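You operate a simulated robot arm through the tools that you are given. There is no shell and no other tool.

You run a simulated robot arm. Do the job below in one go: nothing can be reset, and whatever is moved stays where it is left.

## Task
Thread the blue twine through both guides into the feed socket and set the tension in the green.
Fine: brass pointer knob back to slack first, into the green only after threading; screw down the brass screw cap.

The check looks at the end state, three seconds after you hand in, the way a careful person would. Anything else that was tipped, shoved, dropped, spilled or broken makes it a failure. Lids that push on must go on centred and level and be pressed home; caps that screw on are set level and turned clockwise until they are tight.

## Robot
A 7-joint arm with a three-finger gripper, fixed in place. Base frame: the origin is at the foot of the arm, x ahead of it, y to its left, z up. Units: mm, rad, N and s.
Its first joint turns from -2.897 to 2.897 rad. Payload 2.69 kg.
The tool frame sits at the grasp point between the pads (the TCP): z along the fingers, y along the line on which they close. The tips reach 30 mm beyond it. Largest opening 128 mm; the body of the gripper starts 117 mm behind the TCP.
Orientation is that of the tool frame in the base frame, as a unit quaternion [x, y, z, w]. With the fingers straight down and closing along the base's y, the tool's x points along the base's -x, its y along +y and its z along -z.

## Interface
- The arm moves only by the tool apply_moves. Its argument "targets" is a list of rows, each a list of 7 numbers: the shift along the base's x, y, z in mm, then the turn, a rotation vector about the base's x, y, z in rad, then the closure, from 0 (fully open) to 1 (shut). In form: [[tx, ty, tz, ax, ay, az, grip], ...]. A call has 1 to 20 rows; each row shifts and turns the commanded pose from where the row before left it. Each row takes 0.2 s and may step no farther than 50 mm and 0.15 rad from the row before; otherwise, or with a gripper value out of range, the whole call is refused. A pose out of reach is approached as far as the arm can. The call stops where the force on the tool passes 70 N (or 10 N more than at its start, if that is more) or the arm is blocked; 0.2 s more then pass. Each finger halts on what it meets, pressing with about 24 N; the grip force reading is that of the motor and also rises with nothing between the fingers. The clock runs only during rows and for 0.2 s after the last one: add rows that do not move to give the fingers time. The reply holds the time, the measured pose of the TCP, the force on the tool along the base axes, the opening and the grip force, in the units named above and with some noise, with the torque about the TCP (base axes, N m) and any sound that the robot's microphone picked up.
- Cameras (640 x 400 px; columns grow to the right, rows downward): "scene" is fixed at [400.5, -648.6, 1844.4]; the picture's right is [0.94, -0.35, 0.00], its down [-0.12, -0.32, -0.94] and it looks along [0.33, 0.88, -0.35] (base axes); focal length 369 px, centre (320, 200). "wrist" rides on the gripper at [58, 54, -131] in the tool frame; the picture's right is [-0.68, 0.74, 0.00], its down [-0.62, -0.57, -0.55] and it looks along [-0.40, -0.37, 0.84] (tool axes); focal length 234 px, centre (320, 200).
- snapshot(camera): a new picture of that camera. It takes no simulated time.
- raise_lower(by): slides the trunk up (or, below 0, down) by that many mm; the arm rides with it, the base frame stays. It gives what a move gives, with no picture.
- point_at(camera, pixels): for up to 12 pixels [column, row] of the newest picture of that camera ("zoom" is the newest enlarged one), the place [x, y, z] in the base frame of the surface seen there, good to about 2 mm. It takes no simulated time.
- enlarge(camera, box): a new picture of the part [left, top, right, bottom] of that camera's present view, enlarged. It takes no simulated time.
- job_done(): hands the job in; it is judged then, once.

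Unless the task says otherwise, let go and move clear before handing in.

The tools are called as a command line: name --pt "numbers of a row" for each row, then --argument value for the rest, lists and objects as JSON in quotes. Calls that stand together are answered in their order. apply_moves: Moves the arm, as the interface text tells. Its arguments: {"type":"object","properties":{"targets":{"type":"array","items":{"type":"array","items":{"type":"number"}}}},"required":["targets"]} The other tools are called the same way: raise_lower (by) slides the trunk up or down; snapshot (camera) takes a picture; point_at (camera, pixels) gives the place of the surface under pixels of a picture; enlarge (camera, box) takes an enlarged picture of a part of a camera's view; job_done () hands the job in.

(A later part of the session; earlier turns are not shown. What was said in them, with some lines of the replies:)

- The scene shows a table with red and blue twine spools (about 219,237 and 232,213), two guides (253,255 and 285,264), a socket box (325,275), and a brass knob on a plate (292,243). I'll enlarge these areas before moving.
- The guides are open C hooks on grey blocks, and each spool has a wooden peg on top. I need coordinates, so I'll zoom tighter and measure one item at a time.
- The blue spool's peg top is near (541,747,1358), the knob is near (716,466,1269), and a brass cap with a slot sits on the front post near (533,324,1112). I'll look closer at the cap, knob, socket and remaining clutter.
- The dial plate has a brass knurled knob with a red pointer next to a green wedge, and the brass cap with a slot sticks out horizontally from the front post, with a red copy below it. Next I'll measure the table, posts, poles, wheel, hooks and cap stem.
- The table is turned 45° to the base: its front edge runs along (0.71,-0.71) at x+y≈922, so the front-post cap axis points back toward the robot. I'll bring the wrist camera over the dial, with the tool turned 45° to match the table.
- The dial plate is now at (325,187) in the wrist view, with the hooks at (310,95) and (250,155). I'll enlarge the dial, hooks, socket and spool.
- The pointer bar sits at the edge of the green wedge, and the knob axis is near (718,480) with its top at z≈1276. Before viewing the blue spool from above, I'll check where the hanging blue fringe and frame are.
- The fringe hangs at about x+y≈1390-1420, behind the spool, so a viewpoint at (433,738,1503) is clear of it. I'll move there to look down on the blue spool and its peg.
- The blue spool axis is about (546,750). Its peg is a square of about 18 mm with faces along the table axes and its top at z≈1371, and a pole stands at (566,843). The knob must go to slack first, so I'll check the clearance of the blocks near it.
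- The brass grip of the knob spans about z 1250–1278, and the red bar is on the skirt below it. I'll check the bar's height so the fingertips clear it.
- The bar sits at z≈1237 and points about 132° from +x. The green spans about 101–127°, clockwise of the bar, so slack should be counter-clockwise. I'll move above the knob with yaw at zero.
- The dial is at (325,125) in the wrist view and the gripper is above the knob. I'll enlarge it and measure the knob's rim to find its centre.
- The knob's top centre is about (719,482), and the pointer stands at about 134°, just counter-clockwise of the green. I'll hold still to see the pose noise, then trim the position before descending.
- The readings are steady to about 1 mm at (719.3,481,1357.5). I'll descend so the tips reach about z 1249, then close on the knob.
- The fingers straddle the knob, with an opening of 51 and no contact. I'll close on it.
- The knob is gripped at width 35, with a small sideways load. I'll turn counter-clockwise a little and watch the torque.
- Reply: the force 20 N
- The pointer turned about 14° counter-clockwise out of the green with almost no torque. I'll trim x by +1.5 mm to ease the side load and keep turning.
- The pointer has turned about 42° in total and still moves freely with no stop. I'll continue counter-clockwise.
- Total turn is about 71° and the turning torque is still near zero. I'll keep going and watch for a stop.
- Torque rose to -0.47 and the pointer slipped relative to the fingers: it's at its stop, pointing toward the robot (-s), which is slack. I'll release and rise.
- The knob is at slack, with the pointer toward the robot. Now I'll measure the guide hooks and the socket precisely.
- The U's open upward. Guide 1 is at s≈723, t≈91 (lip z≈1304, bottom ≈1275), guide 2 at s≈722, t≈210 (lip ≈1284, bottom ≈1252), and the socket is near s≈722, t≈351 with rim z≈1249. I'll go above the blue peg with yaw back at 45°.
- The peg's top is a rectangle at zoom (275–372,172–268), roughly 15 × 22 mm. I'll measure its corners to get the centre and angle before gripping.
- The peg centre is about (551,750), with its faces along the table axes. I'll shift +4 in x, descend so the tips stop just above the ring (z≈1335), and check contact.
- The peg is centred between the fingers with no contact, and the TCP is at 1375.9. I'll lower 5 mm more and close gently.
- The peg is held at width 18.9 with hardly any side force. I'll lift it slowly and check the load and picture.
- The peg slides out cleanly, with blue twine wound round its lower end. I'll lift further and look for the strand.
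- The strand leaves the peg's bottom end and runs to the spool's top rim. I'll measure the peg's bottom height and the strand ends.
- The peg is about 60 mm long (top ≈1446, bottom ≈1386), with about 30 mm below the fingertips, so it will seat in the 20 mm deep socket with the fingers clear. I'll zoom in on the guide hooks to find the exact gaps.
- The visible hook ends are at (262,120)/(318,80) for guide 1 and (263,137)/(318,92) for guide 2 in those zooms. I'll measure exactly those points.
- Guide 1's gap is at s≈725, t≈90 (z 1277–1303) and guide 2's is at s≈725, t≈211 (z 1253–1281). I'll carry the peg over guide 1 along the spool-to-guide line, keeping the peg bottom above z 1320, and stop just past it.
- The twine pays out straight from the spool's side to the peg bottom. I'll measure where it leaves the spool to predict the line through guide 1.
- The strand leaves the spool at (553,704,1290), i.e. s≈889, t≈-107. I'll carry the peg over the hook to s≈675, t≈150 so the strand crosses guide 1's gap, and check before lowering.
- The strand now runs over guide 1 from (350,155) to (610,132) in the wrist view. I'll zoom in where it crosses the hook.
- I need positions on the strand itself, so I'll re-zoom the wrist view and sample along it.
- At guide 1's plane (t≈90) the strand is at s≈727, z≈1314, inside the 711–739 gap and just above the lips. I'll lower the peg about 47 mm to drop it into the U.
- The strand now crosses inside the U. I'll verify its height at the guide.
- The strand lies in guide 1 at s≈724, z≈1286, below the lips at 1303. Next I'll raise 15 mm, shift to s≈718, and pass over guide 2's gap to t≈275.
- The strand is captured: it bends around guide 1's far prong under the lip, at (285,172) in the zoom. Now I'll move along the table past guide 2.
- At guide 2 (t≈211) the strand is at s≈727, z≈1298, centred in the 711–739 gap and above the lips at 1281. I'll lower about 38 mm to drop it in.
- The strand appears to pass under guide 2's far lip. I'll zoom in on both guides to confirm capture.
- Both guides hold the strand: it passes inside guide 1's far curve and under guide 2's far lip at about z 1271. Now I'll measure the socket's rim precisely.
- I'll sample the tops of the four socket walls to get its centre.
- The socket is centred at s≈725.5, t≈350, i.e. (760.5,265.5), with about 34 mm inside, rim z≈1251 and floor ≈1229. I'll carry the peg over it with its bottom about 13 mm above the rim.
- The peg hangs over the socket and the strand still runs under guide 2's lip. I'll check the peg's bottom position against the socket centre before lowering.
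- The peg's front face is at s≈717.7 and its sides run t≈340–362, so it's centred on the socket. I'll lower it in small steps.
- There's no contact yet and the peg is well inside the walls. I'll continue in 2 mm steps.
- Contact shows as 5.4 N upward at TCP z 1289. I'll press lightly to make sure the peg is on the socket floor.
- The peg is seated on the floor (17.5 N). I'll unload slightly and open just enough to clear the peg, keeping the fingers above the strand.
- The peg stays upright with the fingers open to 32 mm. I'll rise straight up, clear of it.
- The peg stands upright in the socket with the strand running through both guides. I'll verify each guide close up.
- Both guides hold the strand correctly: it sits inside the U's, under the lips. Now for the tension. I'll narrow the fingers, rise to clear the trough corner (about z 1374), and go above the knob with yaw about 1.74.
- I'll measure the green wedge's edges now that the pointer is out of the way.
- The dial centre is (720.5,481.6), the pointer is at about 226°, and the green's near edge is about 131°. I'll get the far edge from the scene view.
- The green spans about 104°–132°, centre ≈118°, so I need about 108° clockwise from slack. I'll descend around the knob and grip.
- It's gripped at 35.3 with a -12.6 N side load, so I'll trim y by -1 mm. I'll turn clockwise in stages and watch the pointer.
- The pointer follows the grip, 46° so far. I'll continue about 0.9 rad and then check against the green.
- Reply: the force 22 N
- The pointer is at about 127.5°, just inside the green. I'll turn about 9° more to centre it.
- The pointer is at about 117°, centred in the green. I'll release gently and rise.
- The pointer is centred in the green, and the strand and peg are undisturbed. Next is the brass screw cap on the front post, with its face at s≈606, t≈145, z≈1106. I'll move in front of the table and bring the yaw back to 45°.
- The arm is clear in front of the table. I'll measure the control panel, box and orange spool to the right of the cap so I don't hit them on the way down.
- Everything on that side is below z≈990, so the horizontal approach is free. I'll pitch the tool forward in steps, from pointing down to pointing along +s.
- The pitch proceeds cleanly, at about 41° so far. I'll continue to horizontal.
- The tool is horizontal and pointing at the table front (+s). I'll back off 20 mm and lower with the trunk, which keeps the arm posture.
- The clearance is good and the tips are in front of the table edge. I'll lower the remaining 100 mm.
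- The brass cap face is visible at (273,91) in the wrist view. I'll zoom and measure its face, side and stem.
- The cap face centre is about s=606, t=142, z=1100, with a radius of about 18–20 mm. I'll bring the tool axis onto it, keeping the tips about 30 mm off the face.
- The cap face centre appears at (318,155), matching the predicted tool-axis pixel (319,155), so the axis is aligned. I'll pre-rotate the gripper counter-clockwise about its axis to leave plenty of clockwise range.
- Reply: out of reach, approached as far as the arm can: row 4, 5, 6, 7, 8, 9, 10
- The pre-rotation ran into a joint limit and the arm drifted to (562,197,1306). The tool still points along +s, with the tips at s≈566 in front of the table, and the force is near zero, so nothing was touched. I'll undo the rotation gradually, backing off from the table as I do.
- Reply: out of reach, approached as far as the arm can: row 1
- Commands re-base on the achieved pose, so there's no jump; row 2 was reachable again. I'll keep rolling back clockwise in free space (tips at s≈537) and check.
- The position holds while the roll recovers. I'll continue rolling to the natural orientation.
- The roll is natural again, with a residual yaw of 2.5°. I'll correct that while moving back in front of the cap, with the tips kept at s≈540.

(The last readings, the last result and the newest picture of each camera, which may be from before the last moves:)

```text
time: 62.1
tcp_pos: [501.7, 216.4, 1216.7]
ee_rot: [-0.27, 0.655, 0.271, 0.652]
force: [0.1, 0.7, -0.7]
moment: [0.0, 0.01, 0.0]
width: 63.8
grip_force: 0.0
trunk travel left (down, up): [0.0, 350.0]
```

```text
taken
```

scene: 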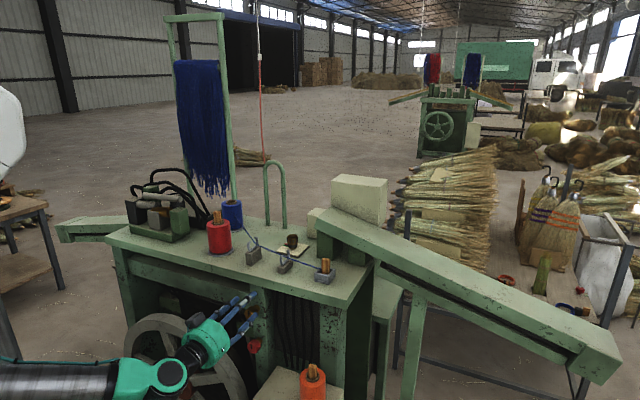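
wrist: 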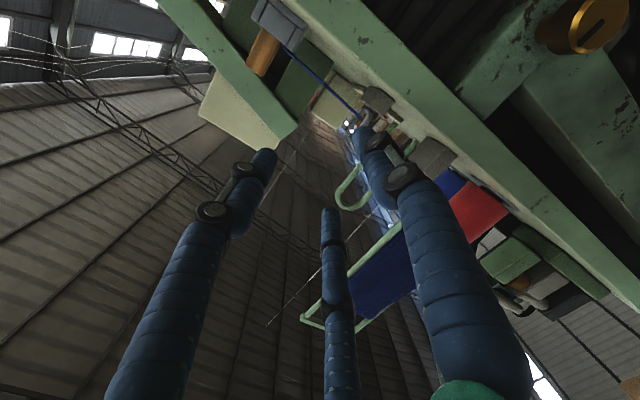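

The orientation is restored. I'll continue down and left to the cap axis.

apply_moves --pt "-13.8 14.8 -38.7 0 0 0 0.5" --pt "-13.8 14.8 -38.7 0 0 0 0.5" --pt "-13.8 14.8 -38.7 0 0 0 0.5" --pt "0 0 0 0 0 0 0.5" --pt "0 0 0 0 0 0 0.5"

enlarge --camera "wrist" --box '[250, 60, 394, 180]'

snapshot --camera "scene"

```text
time: 63.3
tcp_pos: [458.8, 260.3, 1103.0]
ee_rot: [-0.271, 0.655, 0.272, 0.651]
force: [0.6, -0.9, 0.5]
moment: [-0.01, 0.01, -0.01]
width: 63.8
grip_force: 0.1
trunk travel left (down, up): [0.0, 350.0]
```

```text
3.33 times, centred on (322, 120) of wrist
```

zoom: 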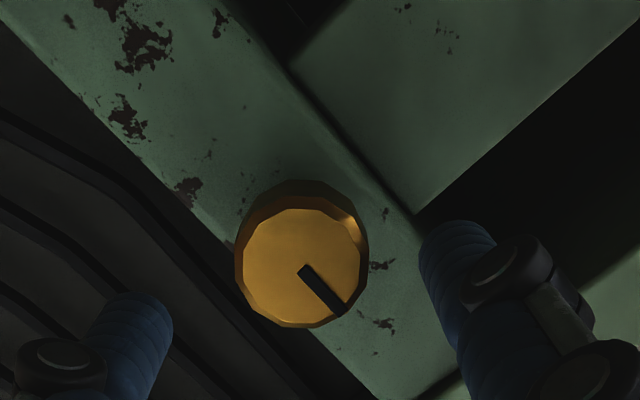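

```text
taken
```

scene: 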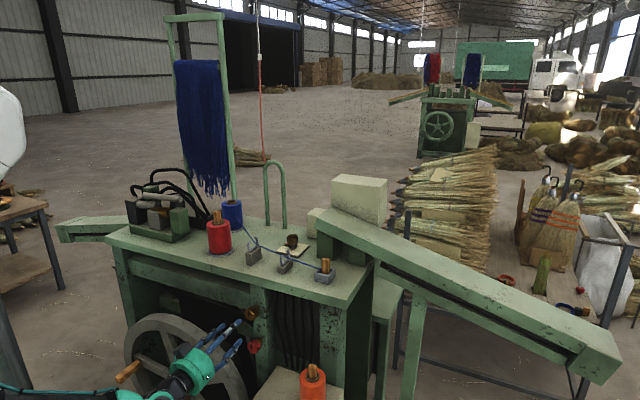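

I'm back on the cap axis. Before gripping I'll find the clockwise roll range in free space, at s≈555, a few rows at a time.

apply_moves --pt "16 16 -1 0 0 0 0.5" --pt "16 16 -1 0 0 0 0.5" --pt "0 0 0 0.1 0.1 0 0.5" --pt "0 0 0 0.1 0.1 0 0.5" --pt "0 0 0 0.1 0.1 0 0.5" --pt "0 0 0 0.1 0.1 0 0.5"

apply_moves --pt "0 0 0 0.1 0.1 0 0.5" --pt "0 0 0 0.1 0.1 0 0.5" --pt "0 0 0 0.1 0.1 0 0.5"

```text
time: 64.7
tcp_pos: [491.4, 295.2, 1098.2]
ee_rot: [-0.078, 0.704, 0.444, 0.549]
force: [0.3, -0.5, -0.3]
moment: [-0.02, 0.01, 0.0]
width: 64.2
grip_force: 0.0
trunk travel left (down, up): [0.0, 350.0]
```

```text
time: 65.5
tcp_pos: [491.0, 294.7, 1098.7]
ee_rot: [0.072, 0.703, 0.551, 0.444]
force: [-0.8, 0.1, 0.4]
moment: [0.04, 0.02, 0.01]
width: 64.0
grip_force: 0.1
trunk travel left (down, up): [0.0, 350.0]
```

Roll +0.99 rad is fine. I'll continue probing.

apply_moves --pt "0 0 0 0.1 0.1 0 0.5" --pt "0 0 0 0.1 0.1 0 0.5" --pt "0 0 0 0.1 0.1 0 0.5"

apply_moves --pt "0 0 0 0.1 0.1 0 0.5" --pt "0 0 0 0.1 0.1 0 0.5" --pt "0 0 0 0.1 0.1 0 0.5"

```text
time: 66.3
tcp_pos: [492.3, 295.9, 1101.1]
ee_rot: [0.219, 0.672, 0.633, 0.318]
force: [0.7, -0.5, -0.3]
moment: [0.01, -0.02, -0.01]
width: 64.0
grip_force: 0.1
trunk travel left (down, up): [0.0, 350.0]
```

```text
time: 67.1
tcp_pos: [493.0, 294.2, 1099.0]
ee_rot: [0.355, 0.61, 0.685, 0.179]
force: [0.0, -0.1, 0.4]
moment: [-0.01, 0.01, -0.02]
width: 63.8
grip_force: 0.2
trunk travel left (down, up): [0.0, 350.0]
```

Roll +1.84 is still fine, so I'll go on.

apply_moves --pt "0 0 0 0.1 0.1 0 0.5" --pt "0 0 0 0.1 0.1 0 0.5" --pt "0 0 0 0.1 0.1 0 0.5"

apply_moves --pt "0 0 0 0.1 0.1 0 0.5" --pt "0 0 0 0.1 0.1 0 0.5"

apply_moves --pt "0 0 0 0.1 0.1 0 0.5" --pt "0 0 0 0.1 0.1 0 0.5"

```text
time: 67.9
tcp_pos: [492.1, 294.7, 1099.5]
ee_rot: [0.476, 0.521, 0.708, 0.03]
force: [0.0, -0.6, 0.3]
moment: [0.0, 0.01, 0.0]
width: 64.0
grip_force: 0.1
trunk travel left (down, up): [0.0, 350.0]
```

```text
time: 68.5
tcp_pos: [492.7, 295.1, 1099.5]
ee_rot: [0.545, 0.449, 0.705, -0.07]
force: [0.5, -1.1, -0.7]
moment: [0.01, 0.04, -0.02]
width: 64.1
grip_force: 0.1
trunk travel left (down, up): [0.0, 350.0]
```

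```text
time: 69.1
tcp_pos: [492.9, 296.0, 1097.9]
ee_rot: [0.603, 0.367, 0.688, -0.168]
force: [-0.1, 0.1, 0.4]
moment: [-0.01, 0.02, -0.01]
width: 64.0
grip_force: 0.1
trunk travel left (down, up): [0.0, 350.0]
```

Roll +2.83 is still reachable, so there's a big clockwise range. I'll probe a little further.

apply_moves --pt "0 0 0 0.1 0.1 0 0.5" --pt "0 0 0 0.1 0.1 0 0.5"

apply_moves --pt "0 0 0 0.1 0.1 0 0.5" --pt "0 0 0 0.1 0.1 0 0.5"

apply_moves --pt "0 0 0 0.1 0.1 0 0.5"

apply_moves --pt "0 0 0 0.1 0.1 0 0.5"

```text
time: 69.7
tcp_pos: [491.3, 295.4, 1097.4]
ee_rot: [0.648, 0.279, 0.658, -0.263]
force: [0.0, -0.2, -0.5]
moment: [-0.01, -0.01, -0.03]
width: 63.9
grip_force: 0.0
trunk travel left (down, up): [0.0, 350.0]
```

```text
time: 70.3
tcp_pos: [491.4, 295.8, 1098.0]
ee_rot: [0.682, 0.182, 0.615, -0.352]
force: [-0.1, -0.9, 0.0]
moment: [0.0, 0.02, -0.01]
width: 64.0
grip_force: 0.0
trunk travel left (down, up): [0.0, 350.0]
```

```text
time: 70.7
tcp_pos: [491.6, 295.2, 1099.3]
ee_rot: [0.693, 0.135, 0.589, -0.394]
force: [0.0, -0.7, -0.2]
moment: [-0.05, -0.04, 0.0]
width: 64.0
grip_force: 0.1
trunk travel left (down, up): [0.0, 350.0]
```

```text
time: 71.1
tcp_pos: [492.2, 293.6, 1097.5]
ee_rot: [0.701, 0.085, 0.559, -0.435]
force: [0.0, 0.8, -0.3]
moment: [0.06, 0.0, 0.0]
width: 63.8
grip_force: 0.1
trunk travel left (down, up): [0.0, 350.0]
```

The usable roll runs from about -0.4 to +3.7 rad. I'll roll back to about -0.28 to start a long clockwise stroke.

apply_moves --pt "0 0 0 -0.1 -0.1 0 0.5" --pt "0 0 0 -0.1 -0.1 0 0.5" --pt "0 0 0 -0.1 -0.1 0 0.5" --pt "0 0 0 -0.1 -0.1 0 0.5" --pt "0 0 0 -0.1 -0.1 0 0.5" --pt "0 0 0 -0.1 -0.1 0 0.5" --pt "0 0 0 -0.1 -0.1 0 0.5" --pt "0 0 0 -0.1 -0.1 0 0.5" --pt "0 0 0 -0.1 -0.1 0 0.5" --pt "0 0 0 -0.1 -0.1 0 0.5" --pt "0 0 0 -0.1 -0.1 0 0.5" --pt "0 0 0 -0.1 -0.1 0 0.5" --pt "0 0 0 -0.1 -0.1 0 0.5" --pt "0 0 0 -0.1 -0.1 0 0.5" --pt "0 0 0 -0.1 -0.1 0 0.5" --pt "0 0 0 -0.1 -0.1 0 0.5" --pt "0 0 0 -0.1 -0.1 0 0.5" --pt "0 0 0 -0.1 -0.1 0 0.5" --pt "0 0 0 -0.1 -0.1 0 0.5" --pt "0 0 0 -0.1 -0.1 0 0.5"

apply_moves --pt "0 0 0 -0.1 -0.1 0 0.5" --pt "0 0 0 -0.1 -0.1 0 0.5" --pt "0 0 0 -0.1 -0.1 0 0.5" --pt "0 0 0 -0.1 -0.1 0 0.5" --pt "0 0 0 -0.1 -0.1 0 0.5" --pt "0 0 0 -0.1 -0.1 0 0.5" --pt "0 0 0 -0.08 -0.08 0 0.5" --pt "0 0 0 -0.08 -0.08 0 0.5" --pt "0 0 0 0 0 0 0.5" --pt "0 0 0 0 0 0 0.5"

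enlarge --camera "wrist" --box '[250, 90, 394, 210]'

```text
time: 75.3
tcp_pos: [491.7, 295.2, 1100.1]
ee_rot: [0.021, 0.707, 0.516, 0.483]
force: [-0.1, -0.6, -0.1]
moment: [0.01, 0.05, 0.01]
width: 63.9
grip_force: 0.0
trunk travel left (down, up): [0.0, 350.0]
```

```text
time: 77.5
tcp_pos: [492.5, 294.0, 1099.2]
ee_rot: [-0.343, 0.62, 0.197, 0.677]
force: [-0.1, 0.5, 0.3]
moment: [0.01, 0.03, -0.04]
width: 64.1
grip_force: 0.0
trunk travel left (down, up): [0.0, 350.0]
```

```text
3.33 times, centred on (322, 150) of wrist
```

zoom: 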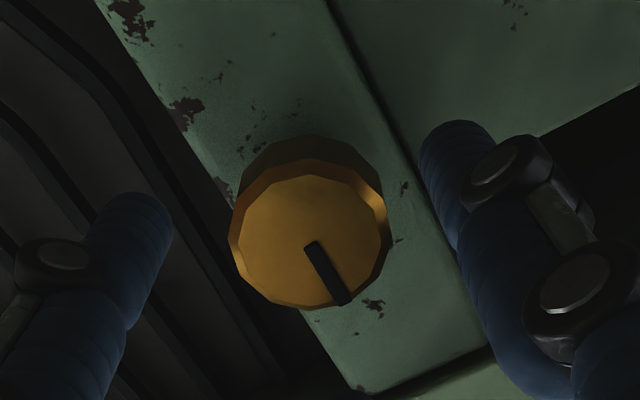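

The cap face centre is at (319,161), matching the predicted axis pixel (319.4,160.7). I'll advance so the tips straddle the cap (tips at s≈634, post face at 657) and watch forces.

apply_moves --pt "11.3 11.3 0 0 0 0 0.5" --pt "11.3 11.3 0 0 0 0 0.5" --pt "8 8 0 0 0 0 0.5" --pt "3 3 0 0 0 0 0.5" --pt "0 0 0 0 0 0 0.5"

enlarge --camera "wrist" --box '[240, 110, 400, 230]'

enlarge --camera "scene" --box '[200, 280, 290, 360]'

```text
time: 78.7
tcp_pos: [526.7, 328.3, 1098.7]
ee_rot: [-0.343, 0.62, 0.197, 0.677]
force: [-0.7, 0.1, 1.0]
moment: [0.01, -0.01, 0.03]
width: 64.0
grip_force: 0.1
trunk travel left (down, up): [0.0, 350.0]
```

```text
3.33 times, centred on (320, 170) of wrist
```

zoom: 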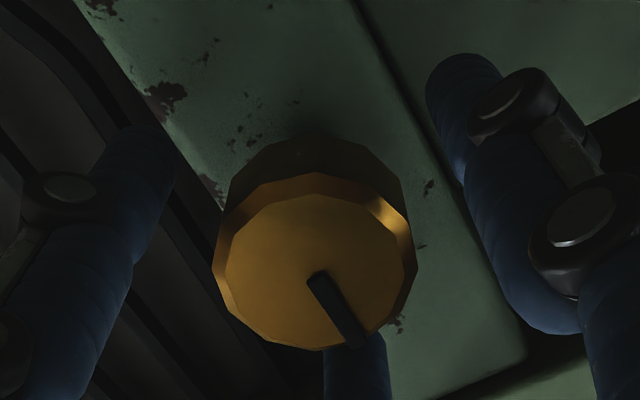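

```text
5.00 times, centred on (245, 320) of scene
```

zoom: 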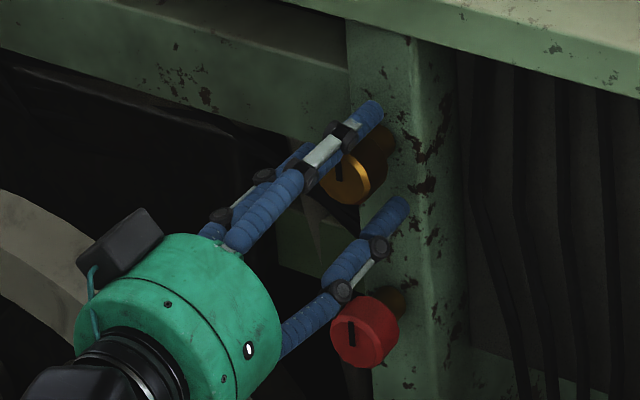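

The fingers straddle the cap with no contact and the face is centred at (319,189). I'll close the grip.

apply_moves --pt "0 0 0 0 0 0 0.6" --pt "0 0 0 0 0 0 0.68" --pt "0 0 0 0 0 0 0.75" --pt "0 0 0 0 0 0 1" --pt "0 0 0 0 0 0 1"

```text
time: 79.9
tcp_pos: [526.0, 327.4, 1100.1]
ee_rot: [-0.342, 0.621, 0.197, 0.678]
force: [11.9, -8.3, 6.7]
moment: [0.06, -0.12, -0.7]
width: 41.3
grip_force: 24.2
trunk travel left (down, up): [0.0, 350.0]
```

The cap is gripped at 41.3 mm. I'll trim about 1 mm and turn clockwise slowly, watching torque and the axial force.

apply_moves --pt "0.7 -0.7 0.4 0.07 0.07 0 1" --pt "0 0 0 0.07 0.07 0 1" --pt "0 0 0 0.07 0.07 0 1" --pt "0 0 0 0.07 0.07 0 1"

enlarge --camera "wrist" --box '[240, 110, 400, 230]'

```text
time: 80.9
tcp_pos: [527.5, 327.5, 1100.4]
ee_rot: [-0.215, 0.675, 0.327, 0.626]
force: [4.8, -6.9, 11.8]
moment: [0.13, -0.1, -0.22]
width: 40.9
grip_force: 44.7
trunk travel left (down, up): [0.0, 350.0]
```

```text
3.33 times, centred on (320, 170) of wrist
```

zoom: 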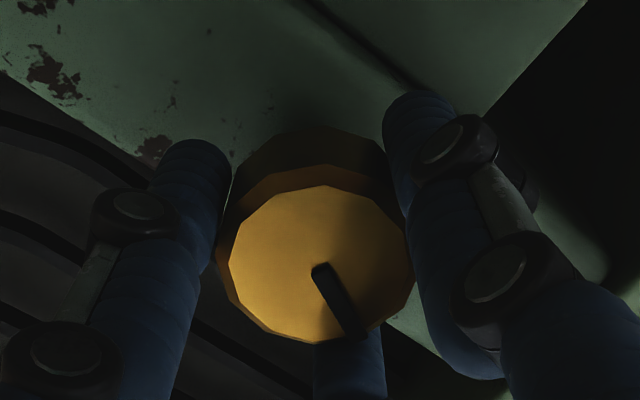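

The slot stays fixed relative to the camera, so the cap turns with the gripper and there's little torque. I'll trim and continue clockwise.

apply_moves --pt "0.3 -0.3 0.8 0.09 0.09 0 1" --pt "0 0 0 0.09 0.09 0 1" --pt "0 0 0 0.09 0.09 0 1" --pt "0 0 0 0.09 0.09 0 1" --pt "0 0 0 0.09 0.09 0 1" --pt "0 0 0 0.09 0.09 0 1"

```text
time: 82.3
tcp_pos: [527.6, 327.4, 1100.4]
ee_rot: [0.052, 0.705, 0.538, 0.459]
force: [11.2, -6.1, 5.9]
moment: [0.11, -0.11, 0.01]
width: 40.6
grip_force: 45.2
trunk travel left (down, up): [0.0, 350.0]
```

It still turns freely, with about 0.0 Nm about the axis. I'll continue clockwise.

apply_moves --pt "0.5 -0.5 0.3 0.09 0.09 0 1" --pt "0 0 0 0.09 0.09 0 1" --pt "0 0 0 0.09 0.09 0 1" --pt "0 0 0 0.09 0.09 0 1" --pt "0 0 0 0.09 0.09 0 1" --pt "0 0 0 0.09 0.09 0 1" --pt "0 0 0 0.09 0.09 0 1"

enlarge --camera "wrist" --box '[240, 110, 400, 230]'

```text
time: 83.9
tcp_pos: [527.6, 327.0, 1099.8]
ee_rot: [0.352, 0.613, 0.684, 0.182]
force: [2.8, 0.1, -0.4]
moment: [-0.48, 0.49, 0.09]
width: 40.7
grip_force: 44.4
trunk travel left (down, up): [0.0, 350.0]
```

```text
3.33 times, centred on (320, 170) of wrist
```

zoom: 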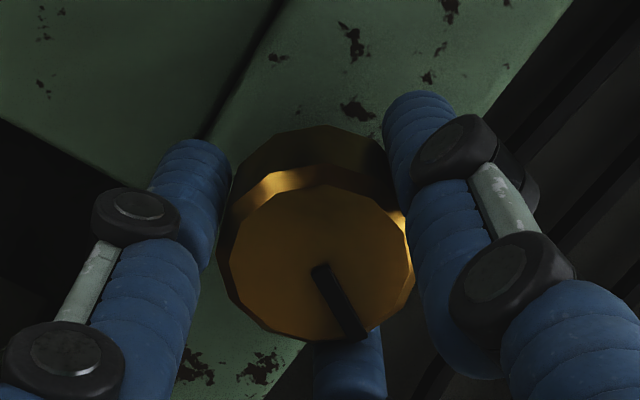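

The cap has turned about 118° and still follows the grip. I'll continue clockwise.

apply_moves --pt "0 0 0 0.09 0.09 0 1" --pt "0 0 0 0.09 0.09 0 1" --pt "0 0 0 0.09 0.09 0 1" --pt "0 0 0 0.09 0.09 0 1" --pt "0 0 0 0.09 0.09 0 1" --pt "0 0 0 0.09 0.09 0 1"

enlarge --camera "wrist" --box '[240, 110, 400, 230]'

```text
time: 85.3
tcp_pos: [526.7, 328.0, 1099.8]
ee_rot: [0.555, 0.436, 0.703, -0.085]
force: [-0.2, 1.8, -6.7]
moment: [-0.27, 0.28, 0.25]
width: 41.0
grip_force: 44.7
trunk travel left (down, up): [0.0, 350.0]
```

```text
3.33 times, centred on (320, 170) of wrist
```

zoom: 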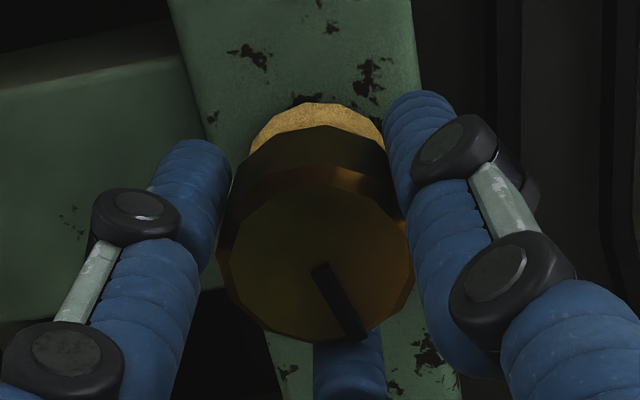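

The cap still follows freely; roll is now about 2.6. I'll finish this stroke to about 3.5.

apply_moves --pt "0 0 0 0.09 0.09 0 1" --pt "0 0 0 0.09 0.09 0 1" --pt "0 0 0 0.09 0.09 0 1" --pt "0 0 0 0.09 0.09 0 1" --pt "0 0 0 0.09 0.09 0 1" --pt "0 0 0 0.09 0.09 0 1" --pt "0 0 0 0.09 0.09 0 1"

enlarge --camera "wrist" --box '[240, 110, 400, 230]'

enlarge --camera "scene" --box '[220, 290, 284, 340]'

```text
time: 86.9
tcp_pos: [528.0, 326.2, 1099.5]
ee_rot: [0.69, 0.153, 0.598, -0.378]
force: [4.9, -8.3, -19.8]
moment: [-0.84, 0.01, -0.43]
width: 41.0
grip_force: 45.5
trunk travel left (down, up): [0.0, 350.0]
```

```text
3.33 times, centred on (320, 170) of wrist
```

zoom: 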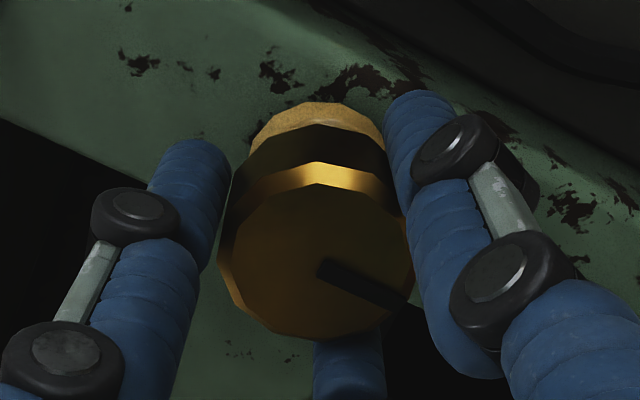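

```text
8.00 times, centred on (252, 315) of scene
```

zoom: 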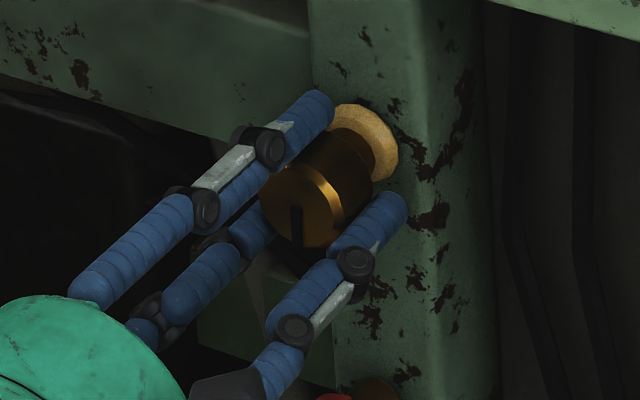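

The slot now lags the fingers by about 35° and the axis torque is about -0.6 Nm: the cap has stopped, turned about 180° (slot now pointing down in the scene). I'll release, roll back, and regrip for a confirming tighten.

apply_moves --pt "0 0 0 0 0 0 0.6" --pt "0 0 0 0 0 0 0.5" --pt "0 0 0 0 0 0 0.5"

enlarge --camera "wrist" --box '[240, 110, 400, 230]'

enlarge --camera "scene" --box '[220, 290, 284, 340]'

point_at --camera "zoom" --pixels '[[290, 200], [297, 230], [320, 160], [345, 150], [380, 140], [365, 115], [400, 100], [440, 60], [330, 190]]'

```text
time: 87.7
tcp_pos: [526.3, 326.8, 1100.7]
ee_rot: [0.688, 0.155, 0.599, -0.379]
force: [0.9, 0.0, -0.3]
moment: [-0.01, -0.01, -0.03]
width: 64.0
grip_force: 0.1
trunk travel left (down, up): [0.0, 350.0]
```

```text
3.33 times, centred on (320, 170) of wrist
```

zoom: 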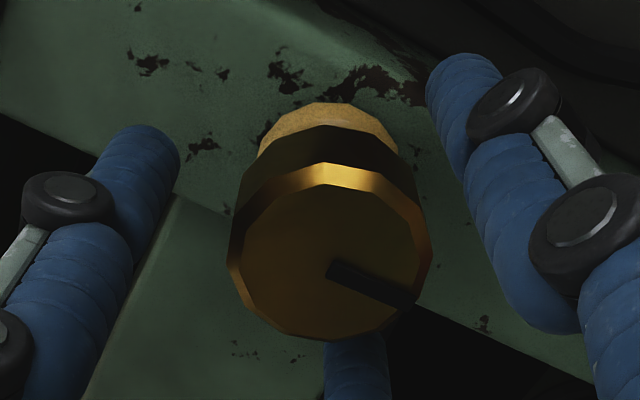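

```text
8.00 times, centred on (252, 315) of scene
```

zoom: 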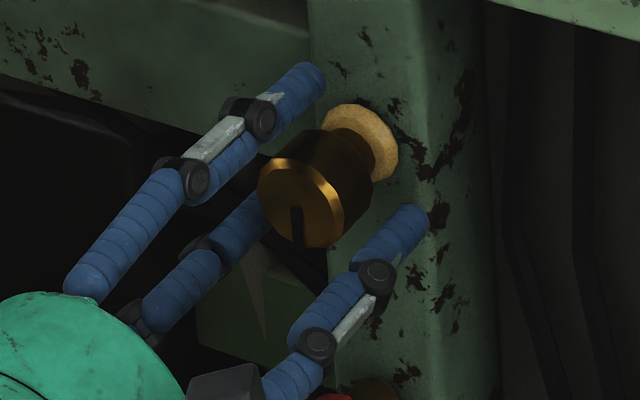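

```text
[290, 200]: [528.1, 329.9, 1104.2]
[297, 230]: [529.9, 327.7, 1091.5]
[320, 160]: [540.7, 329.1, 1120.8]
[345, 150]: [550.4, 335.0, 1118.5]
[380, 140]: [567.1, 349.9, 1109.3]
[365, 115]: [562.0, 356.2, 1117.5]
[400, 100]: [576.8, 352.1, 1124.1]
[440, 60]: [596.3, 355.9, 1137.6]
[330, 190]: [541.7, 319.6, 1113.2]
```

The cap stayed put with its slot pointing down. I'll roll back about 1.1 rad, regrip and try to tighten again to confirm the stop.

apply_moves --pt "0 0 0 -0.1 -0.1 0 0.5" --pt "0 0 0 -0.1 -0.1 0 0.5" --pt "0 0 0 -0.1 -0.1 0 0.5" --pt "0 0 0 -0.1 -0.1 0 0.5" --pt "0 0 0 -0.1 -0.1 0 0.5" --pt "0 0 0 -0.1 -0.1 0 0.5" --pt "0 0 0 -0.1 -0.1 0 0.5" --pt "0 0 0 -0.1 -0.1 0 0.5" --pt "0 0 0 0 0 0 0.5" --pt "0 0 0 0 0 0 0.65" --pt "0 0 0 0 0 0 0.75" --pt "0 0 0 0 0 0 1" --pt "0 0 0 0 0 0 1"

enlarge --camera "wrist" --box '[240, 110, 400, 230]'

```text
time: 90.5
tcp_pos: [528.0, 326.6, 1100.4]
ee_rot: [0.498, 0.501, 0.708, -0.001]
force: [5.8, -6.6, -6.1]
moment: [-0.19, 0.22, -0.54]
width: 41.0
grip_force: 45.4
trunk travel left (down, up): [0.0, 350.0]
```

```text
3.33 times, centred on (320, 170) of wrist
```

zoom: 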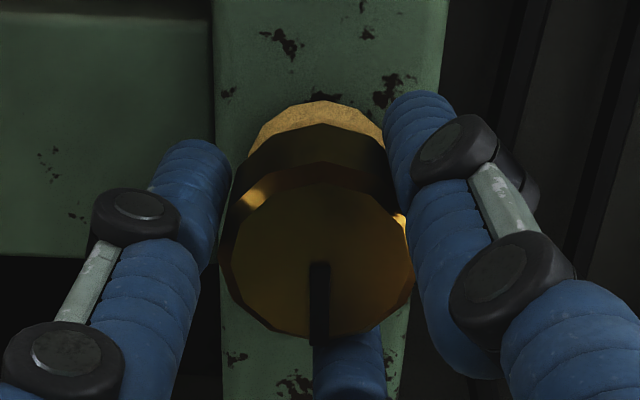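

It's regripped, with the slot straight down in the view. I'll turn clockwise and watch torque and slot.

apply_moves --pt "0 0 0 0.06 0.06 0 1" --pt "0 0 0 0.06 0.06 0 1" --pt "0 0 0 0.06 0.06 0 1" --pt "0 0 0 0 0 0 1"

enlarge --camera "wrist" --box '[240, 110, 400, 230]'

enlarge --camera "scene" --box '[220, 290, 284, 340]'

```text
time: 91.5
tcp_pos: [528.2, 327.6, 1100.1]
ee_rot: [0.558, 0.432, 0.703, -0.089]
force: [1.8, -6.3, -12.7]
moment: [-0.45, -0.17, -0.04]
width: 40.9
grip_force: 45.2
trunk travel left (down, up): [0.0, 350.0]
```

```text
3.33 times, centred on (320, 170) of wrist
```

zoom: 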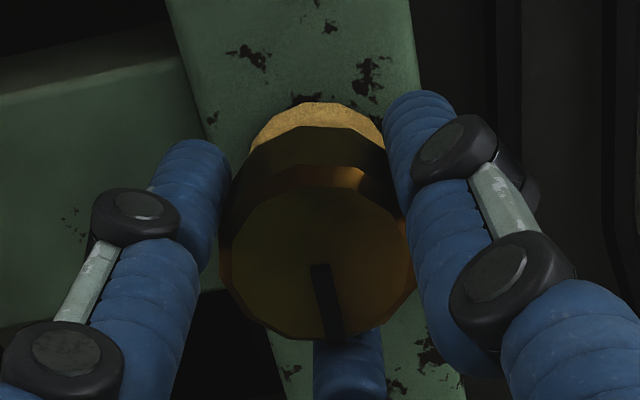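

```text
8.00 times, centred on (252, 315) of scene
```

zoom: 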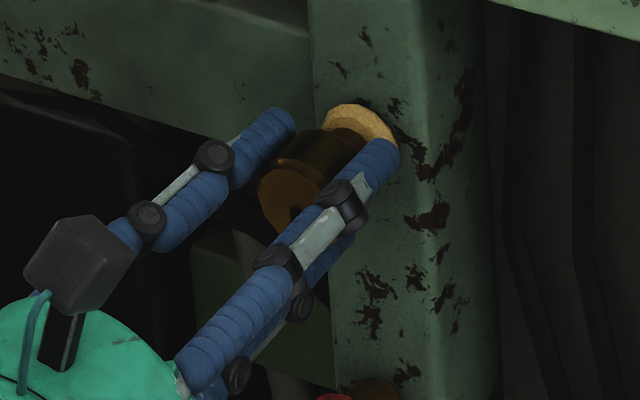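

The cap stays put (the slot lags by the full 14.6° roll) with -0.44 Nm resisting, so it's tight. I'll release and back straight off.

apply_moves --pt "0 0 0 -0.03 -0.03 0 0.8" --pt "0 0 0 0 0 0 0.5" --pt "0 0 0 0 0 0 0.5" --pt "-12 -12 0 0 0 0 0.5" --pt "-25 -25 0 0 0 0 0.5" --pt "-25 -25 0 0 0 0 0.5" --pt "-20 -20 0 0 0 0 0.5" --pt "0 0 0 0 0 0 0.5"

snapshot --camera "scene"

enlarge --camera "scene" --box '[220, 290, 284, 340]'

enlarge --camera "scene" --box '[216, 215, 344, 295]'

snapshot --camera "wrist"

```text
time: 93.3
tcp_pos: [443.7, 249.6, 1099.9]
ee_rot: [0.548, 0.444, 0.705, -0.074]
force: [-0.1, 0.2, 0.1]
moment: [-0.01, -0.04, 0.01]
width: 63.9
grip_force: 0.0
trunk travel left (down, up): [0.0, 350.0]
```

```text
taken
```

scene: 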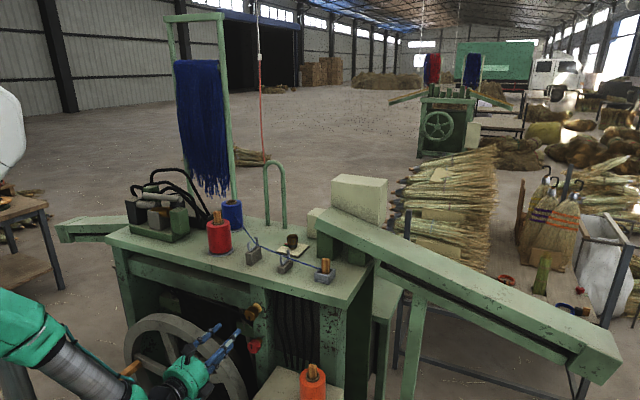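

```text
8.00 times, centred on (252, 315) of scene
```

zoom: 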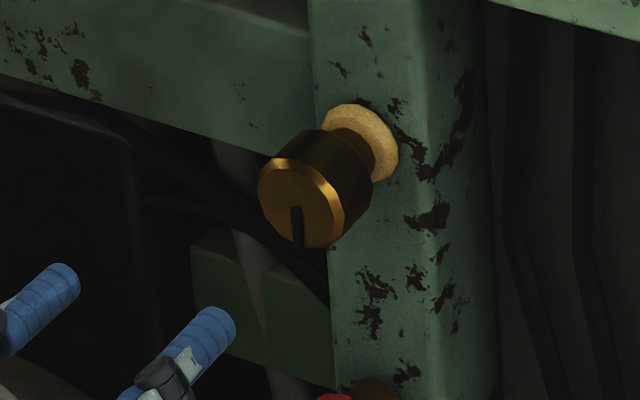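

```text
5.00 times, centred on (280, 255) of scene
```

zoom: 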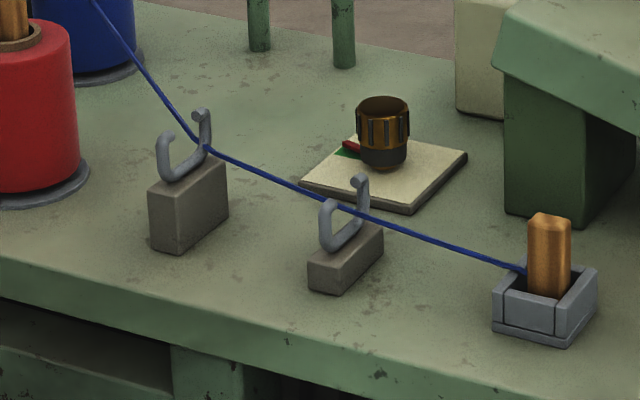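

```text
taken
```

wrist: 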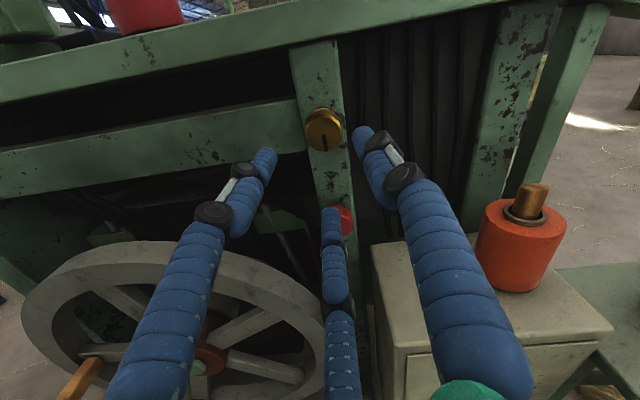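

The cap's slot points down, and there's now a light-coloured disc at its base. I'll look closer and compare it with the red cap to understand the seating.

enlarge --camera "scene" --box '[236, 295, 276, 327]'

enlarge --camera "scene" --box '[236, 327, 276, 359]'

enlarge --camera "wrist" --box '[296, 95, 366, 155]'

enlarge --camera "wrist" --box '[310, 180, 380, 240]'

```text
12.50 times, centred on (256, 311) of scene
```

zoom: 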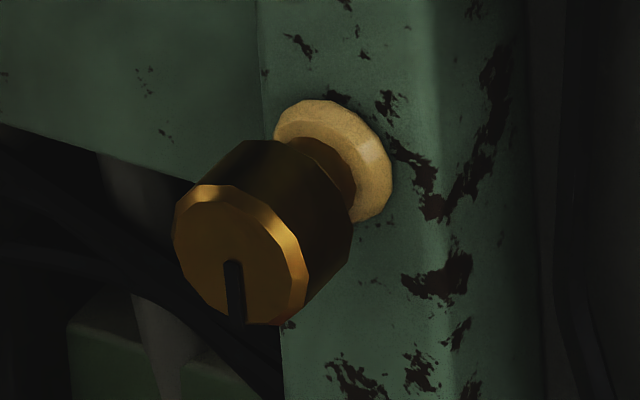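

```text
12.50 times, centred on (256, 343) of scene
```

zoom: 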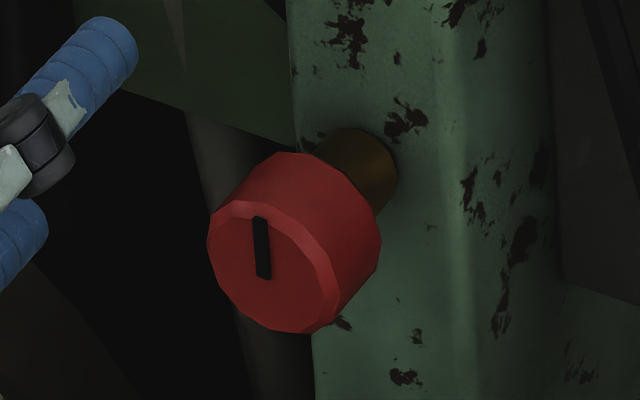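

```text
6.67 times, centred on (331, 125) of wrist
```

zoom: 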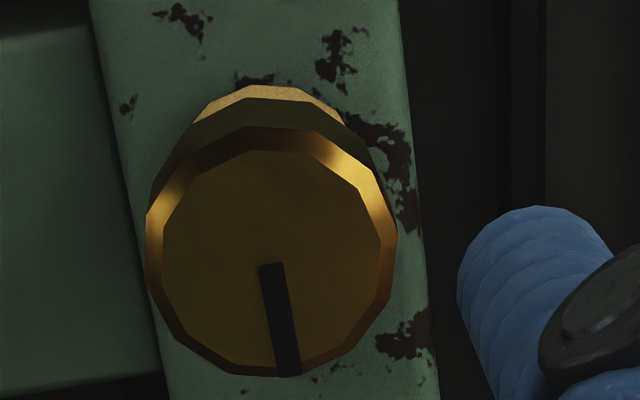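

```text
6.67 times, centred on (345, 210) of wrist
```

zoom: 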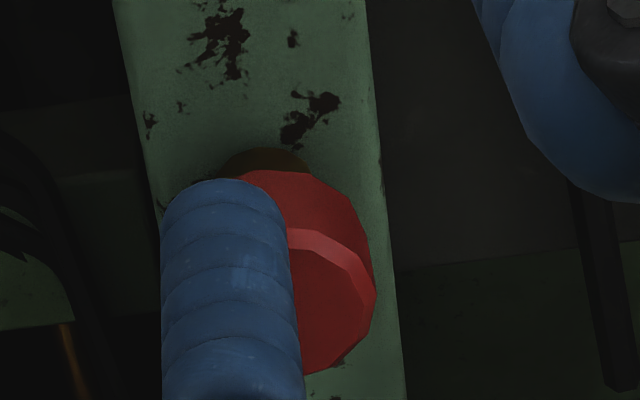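

The light ring looks like grease squeezed out as the cap was screwed down; the cap is hard against its stop and the red one is untouched. I'll do a final check of the dial, guides and socket before handing in.

enlarge --camera "scene" --box '[274, 230, 314, 260]'

point_at --camera "zoom" --pixels '[[195, 185], [205, 190], [215, 196], [225, 200], [180, 208], [211, 178]]'

enlarge --camera "scene" --box '[190, 180, 270, 250]'

enlarge --camera "scene" --box '[300, 245, 348, 285]'

raise_lower --by 120

```text
13.33 times, centred on (294, 245) of scene
```

zoom: 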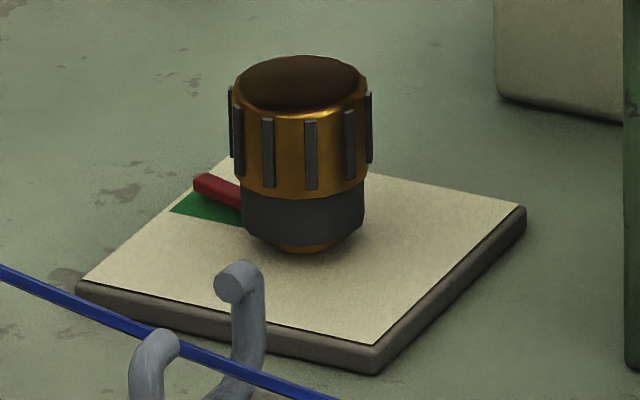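

```text
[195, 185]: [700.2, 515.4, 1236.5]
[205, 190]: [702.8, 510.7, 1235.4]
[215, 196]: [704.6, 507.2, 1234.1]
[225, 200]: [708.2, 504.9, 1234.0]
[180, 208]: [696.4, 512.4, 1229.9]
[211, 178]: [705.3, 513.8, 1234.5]
```

```text
5.71 times, centred on (230, 215) of scene
```

zoom: 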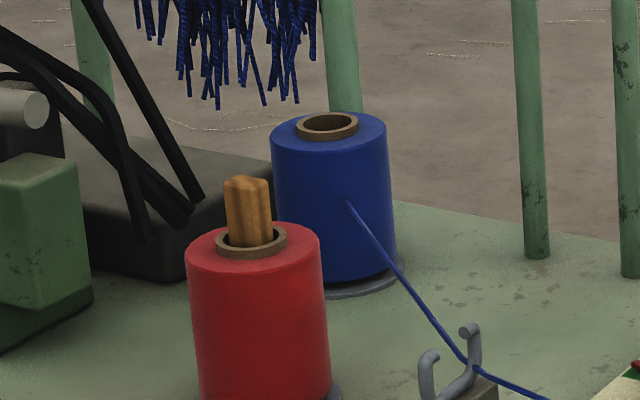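

```text
10.00 times, centred on (324, 265) of scene
```

zoom: 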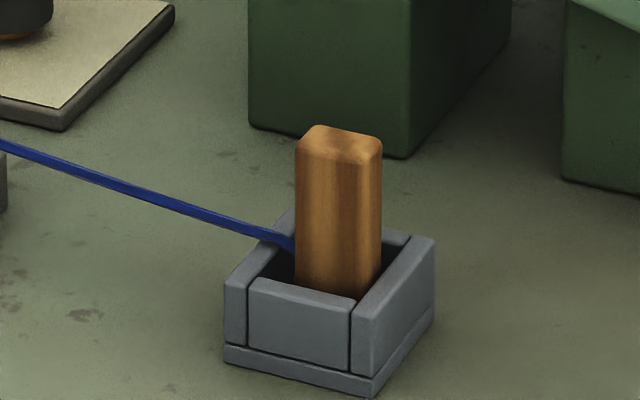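

```text
time: 94.8
tcp_pos: [444.5, 246.9, 1219.9]
ee_rot: [0.548, 0.445, 0.705, -0.075]
force: [-0.5, -0.8, -0.4]
moment: [0.0, -0.01, 0.03]
width: 63.7
grip_force: 0.1
trunk travel left (down, up): [-120.0, 230.0]
```

The pointer sits at about 118°, mid-green (104–132°). The strand runs from the blue spool through both guides to the peg, which stands upright in the socket. The brass cap is tight, the red cap and other spools are untouched, and the arm is clear. I'm handing in.

job_done

```text
The job is handed in.
```

The job is handed in: the blue twine is threaded, the tension is in the green, and the brass screw cap is tight. I don't have the check's result.

- **Tension knob:** I turned the brass pointer knob back to its slack stop first. After threading I set it to about 118°, near the middle of the green (roughly 104–132°).
- **Threading:** the blue twine runs from its spool through both guides, under their lips. Its wooden peg stands upright on the floor of the feed socket.
- **Screw cap:** I turned the brass cap on the front post clockwise about half a turn until it stopped. A second try only made the grip slip, so I took it as tight.
- **Light ring at the cap:** a light-coloured ring appeared at the base of the cap while I turned it. I took it to be grease squeezed out as the cap went down, but I couldn't confirm that.
- **Arm drift:** while lining up for the cap, the arm hit a joint limit and drifted about 240 mm in front of the table. The force readings stayed near zero, and nothing looked moved in the pictures afterwards.

The red cap and the other spools were not touched. The gripper is open and clear of the work.
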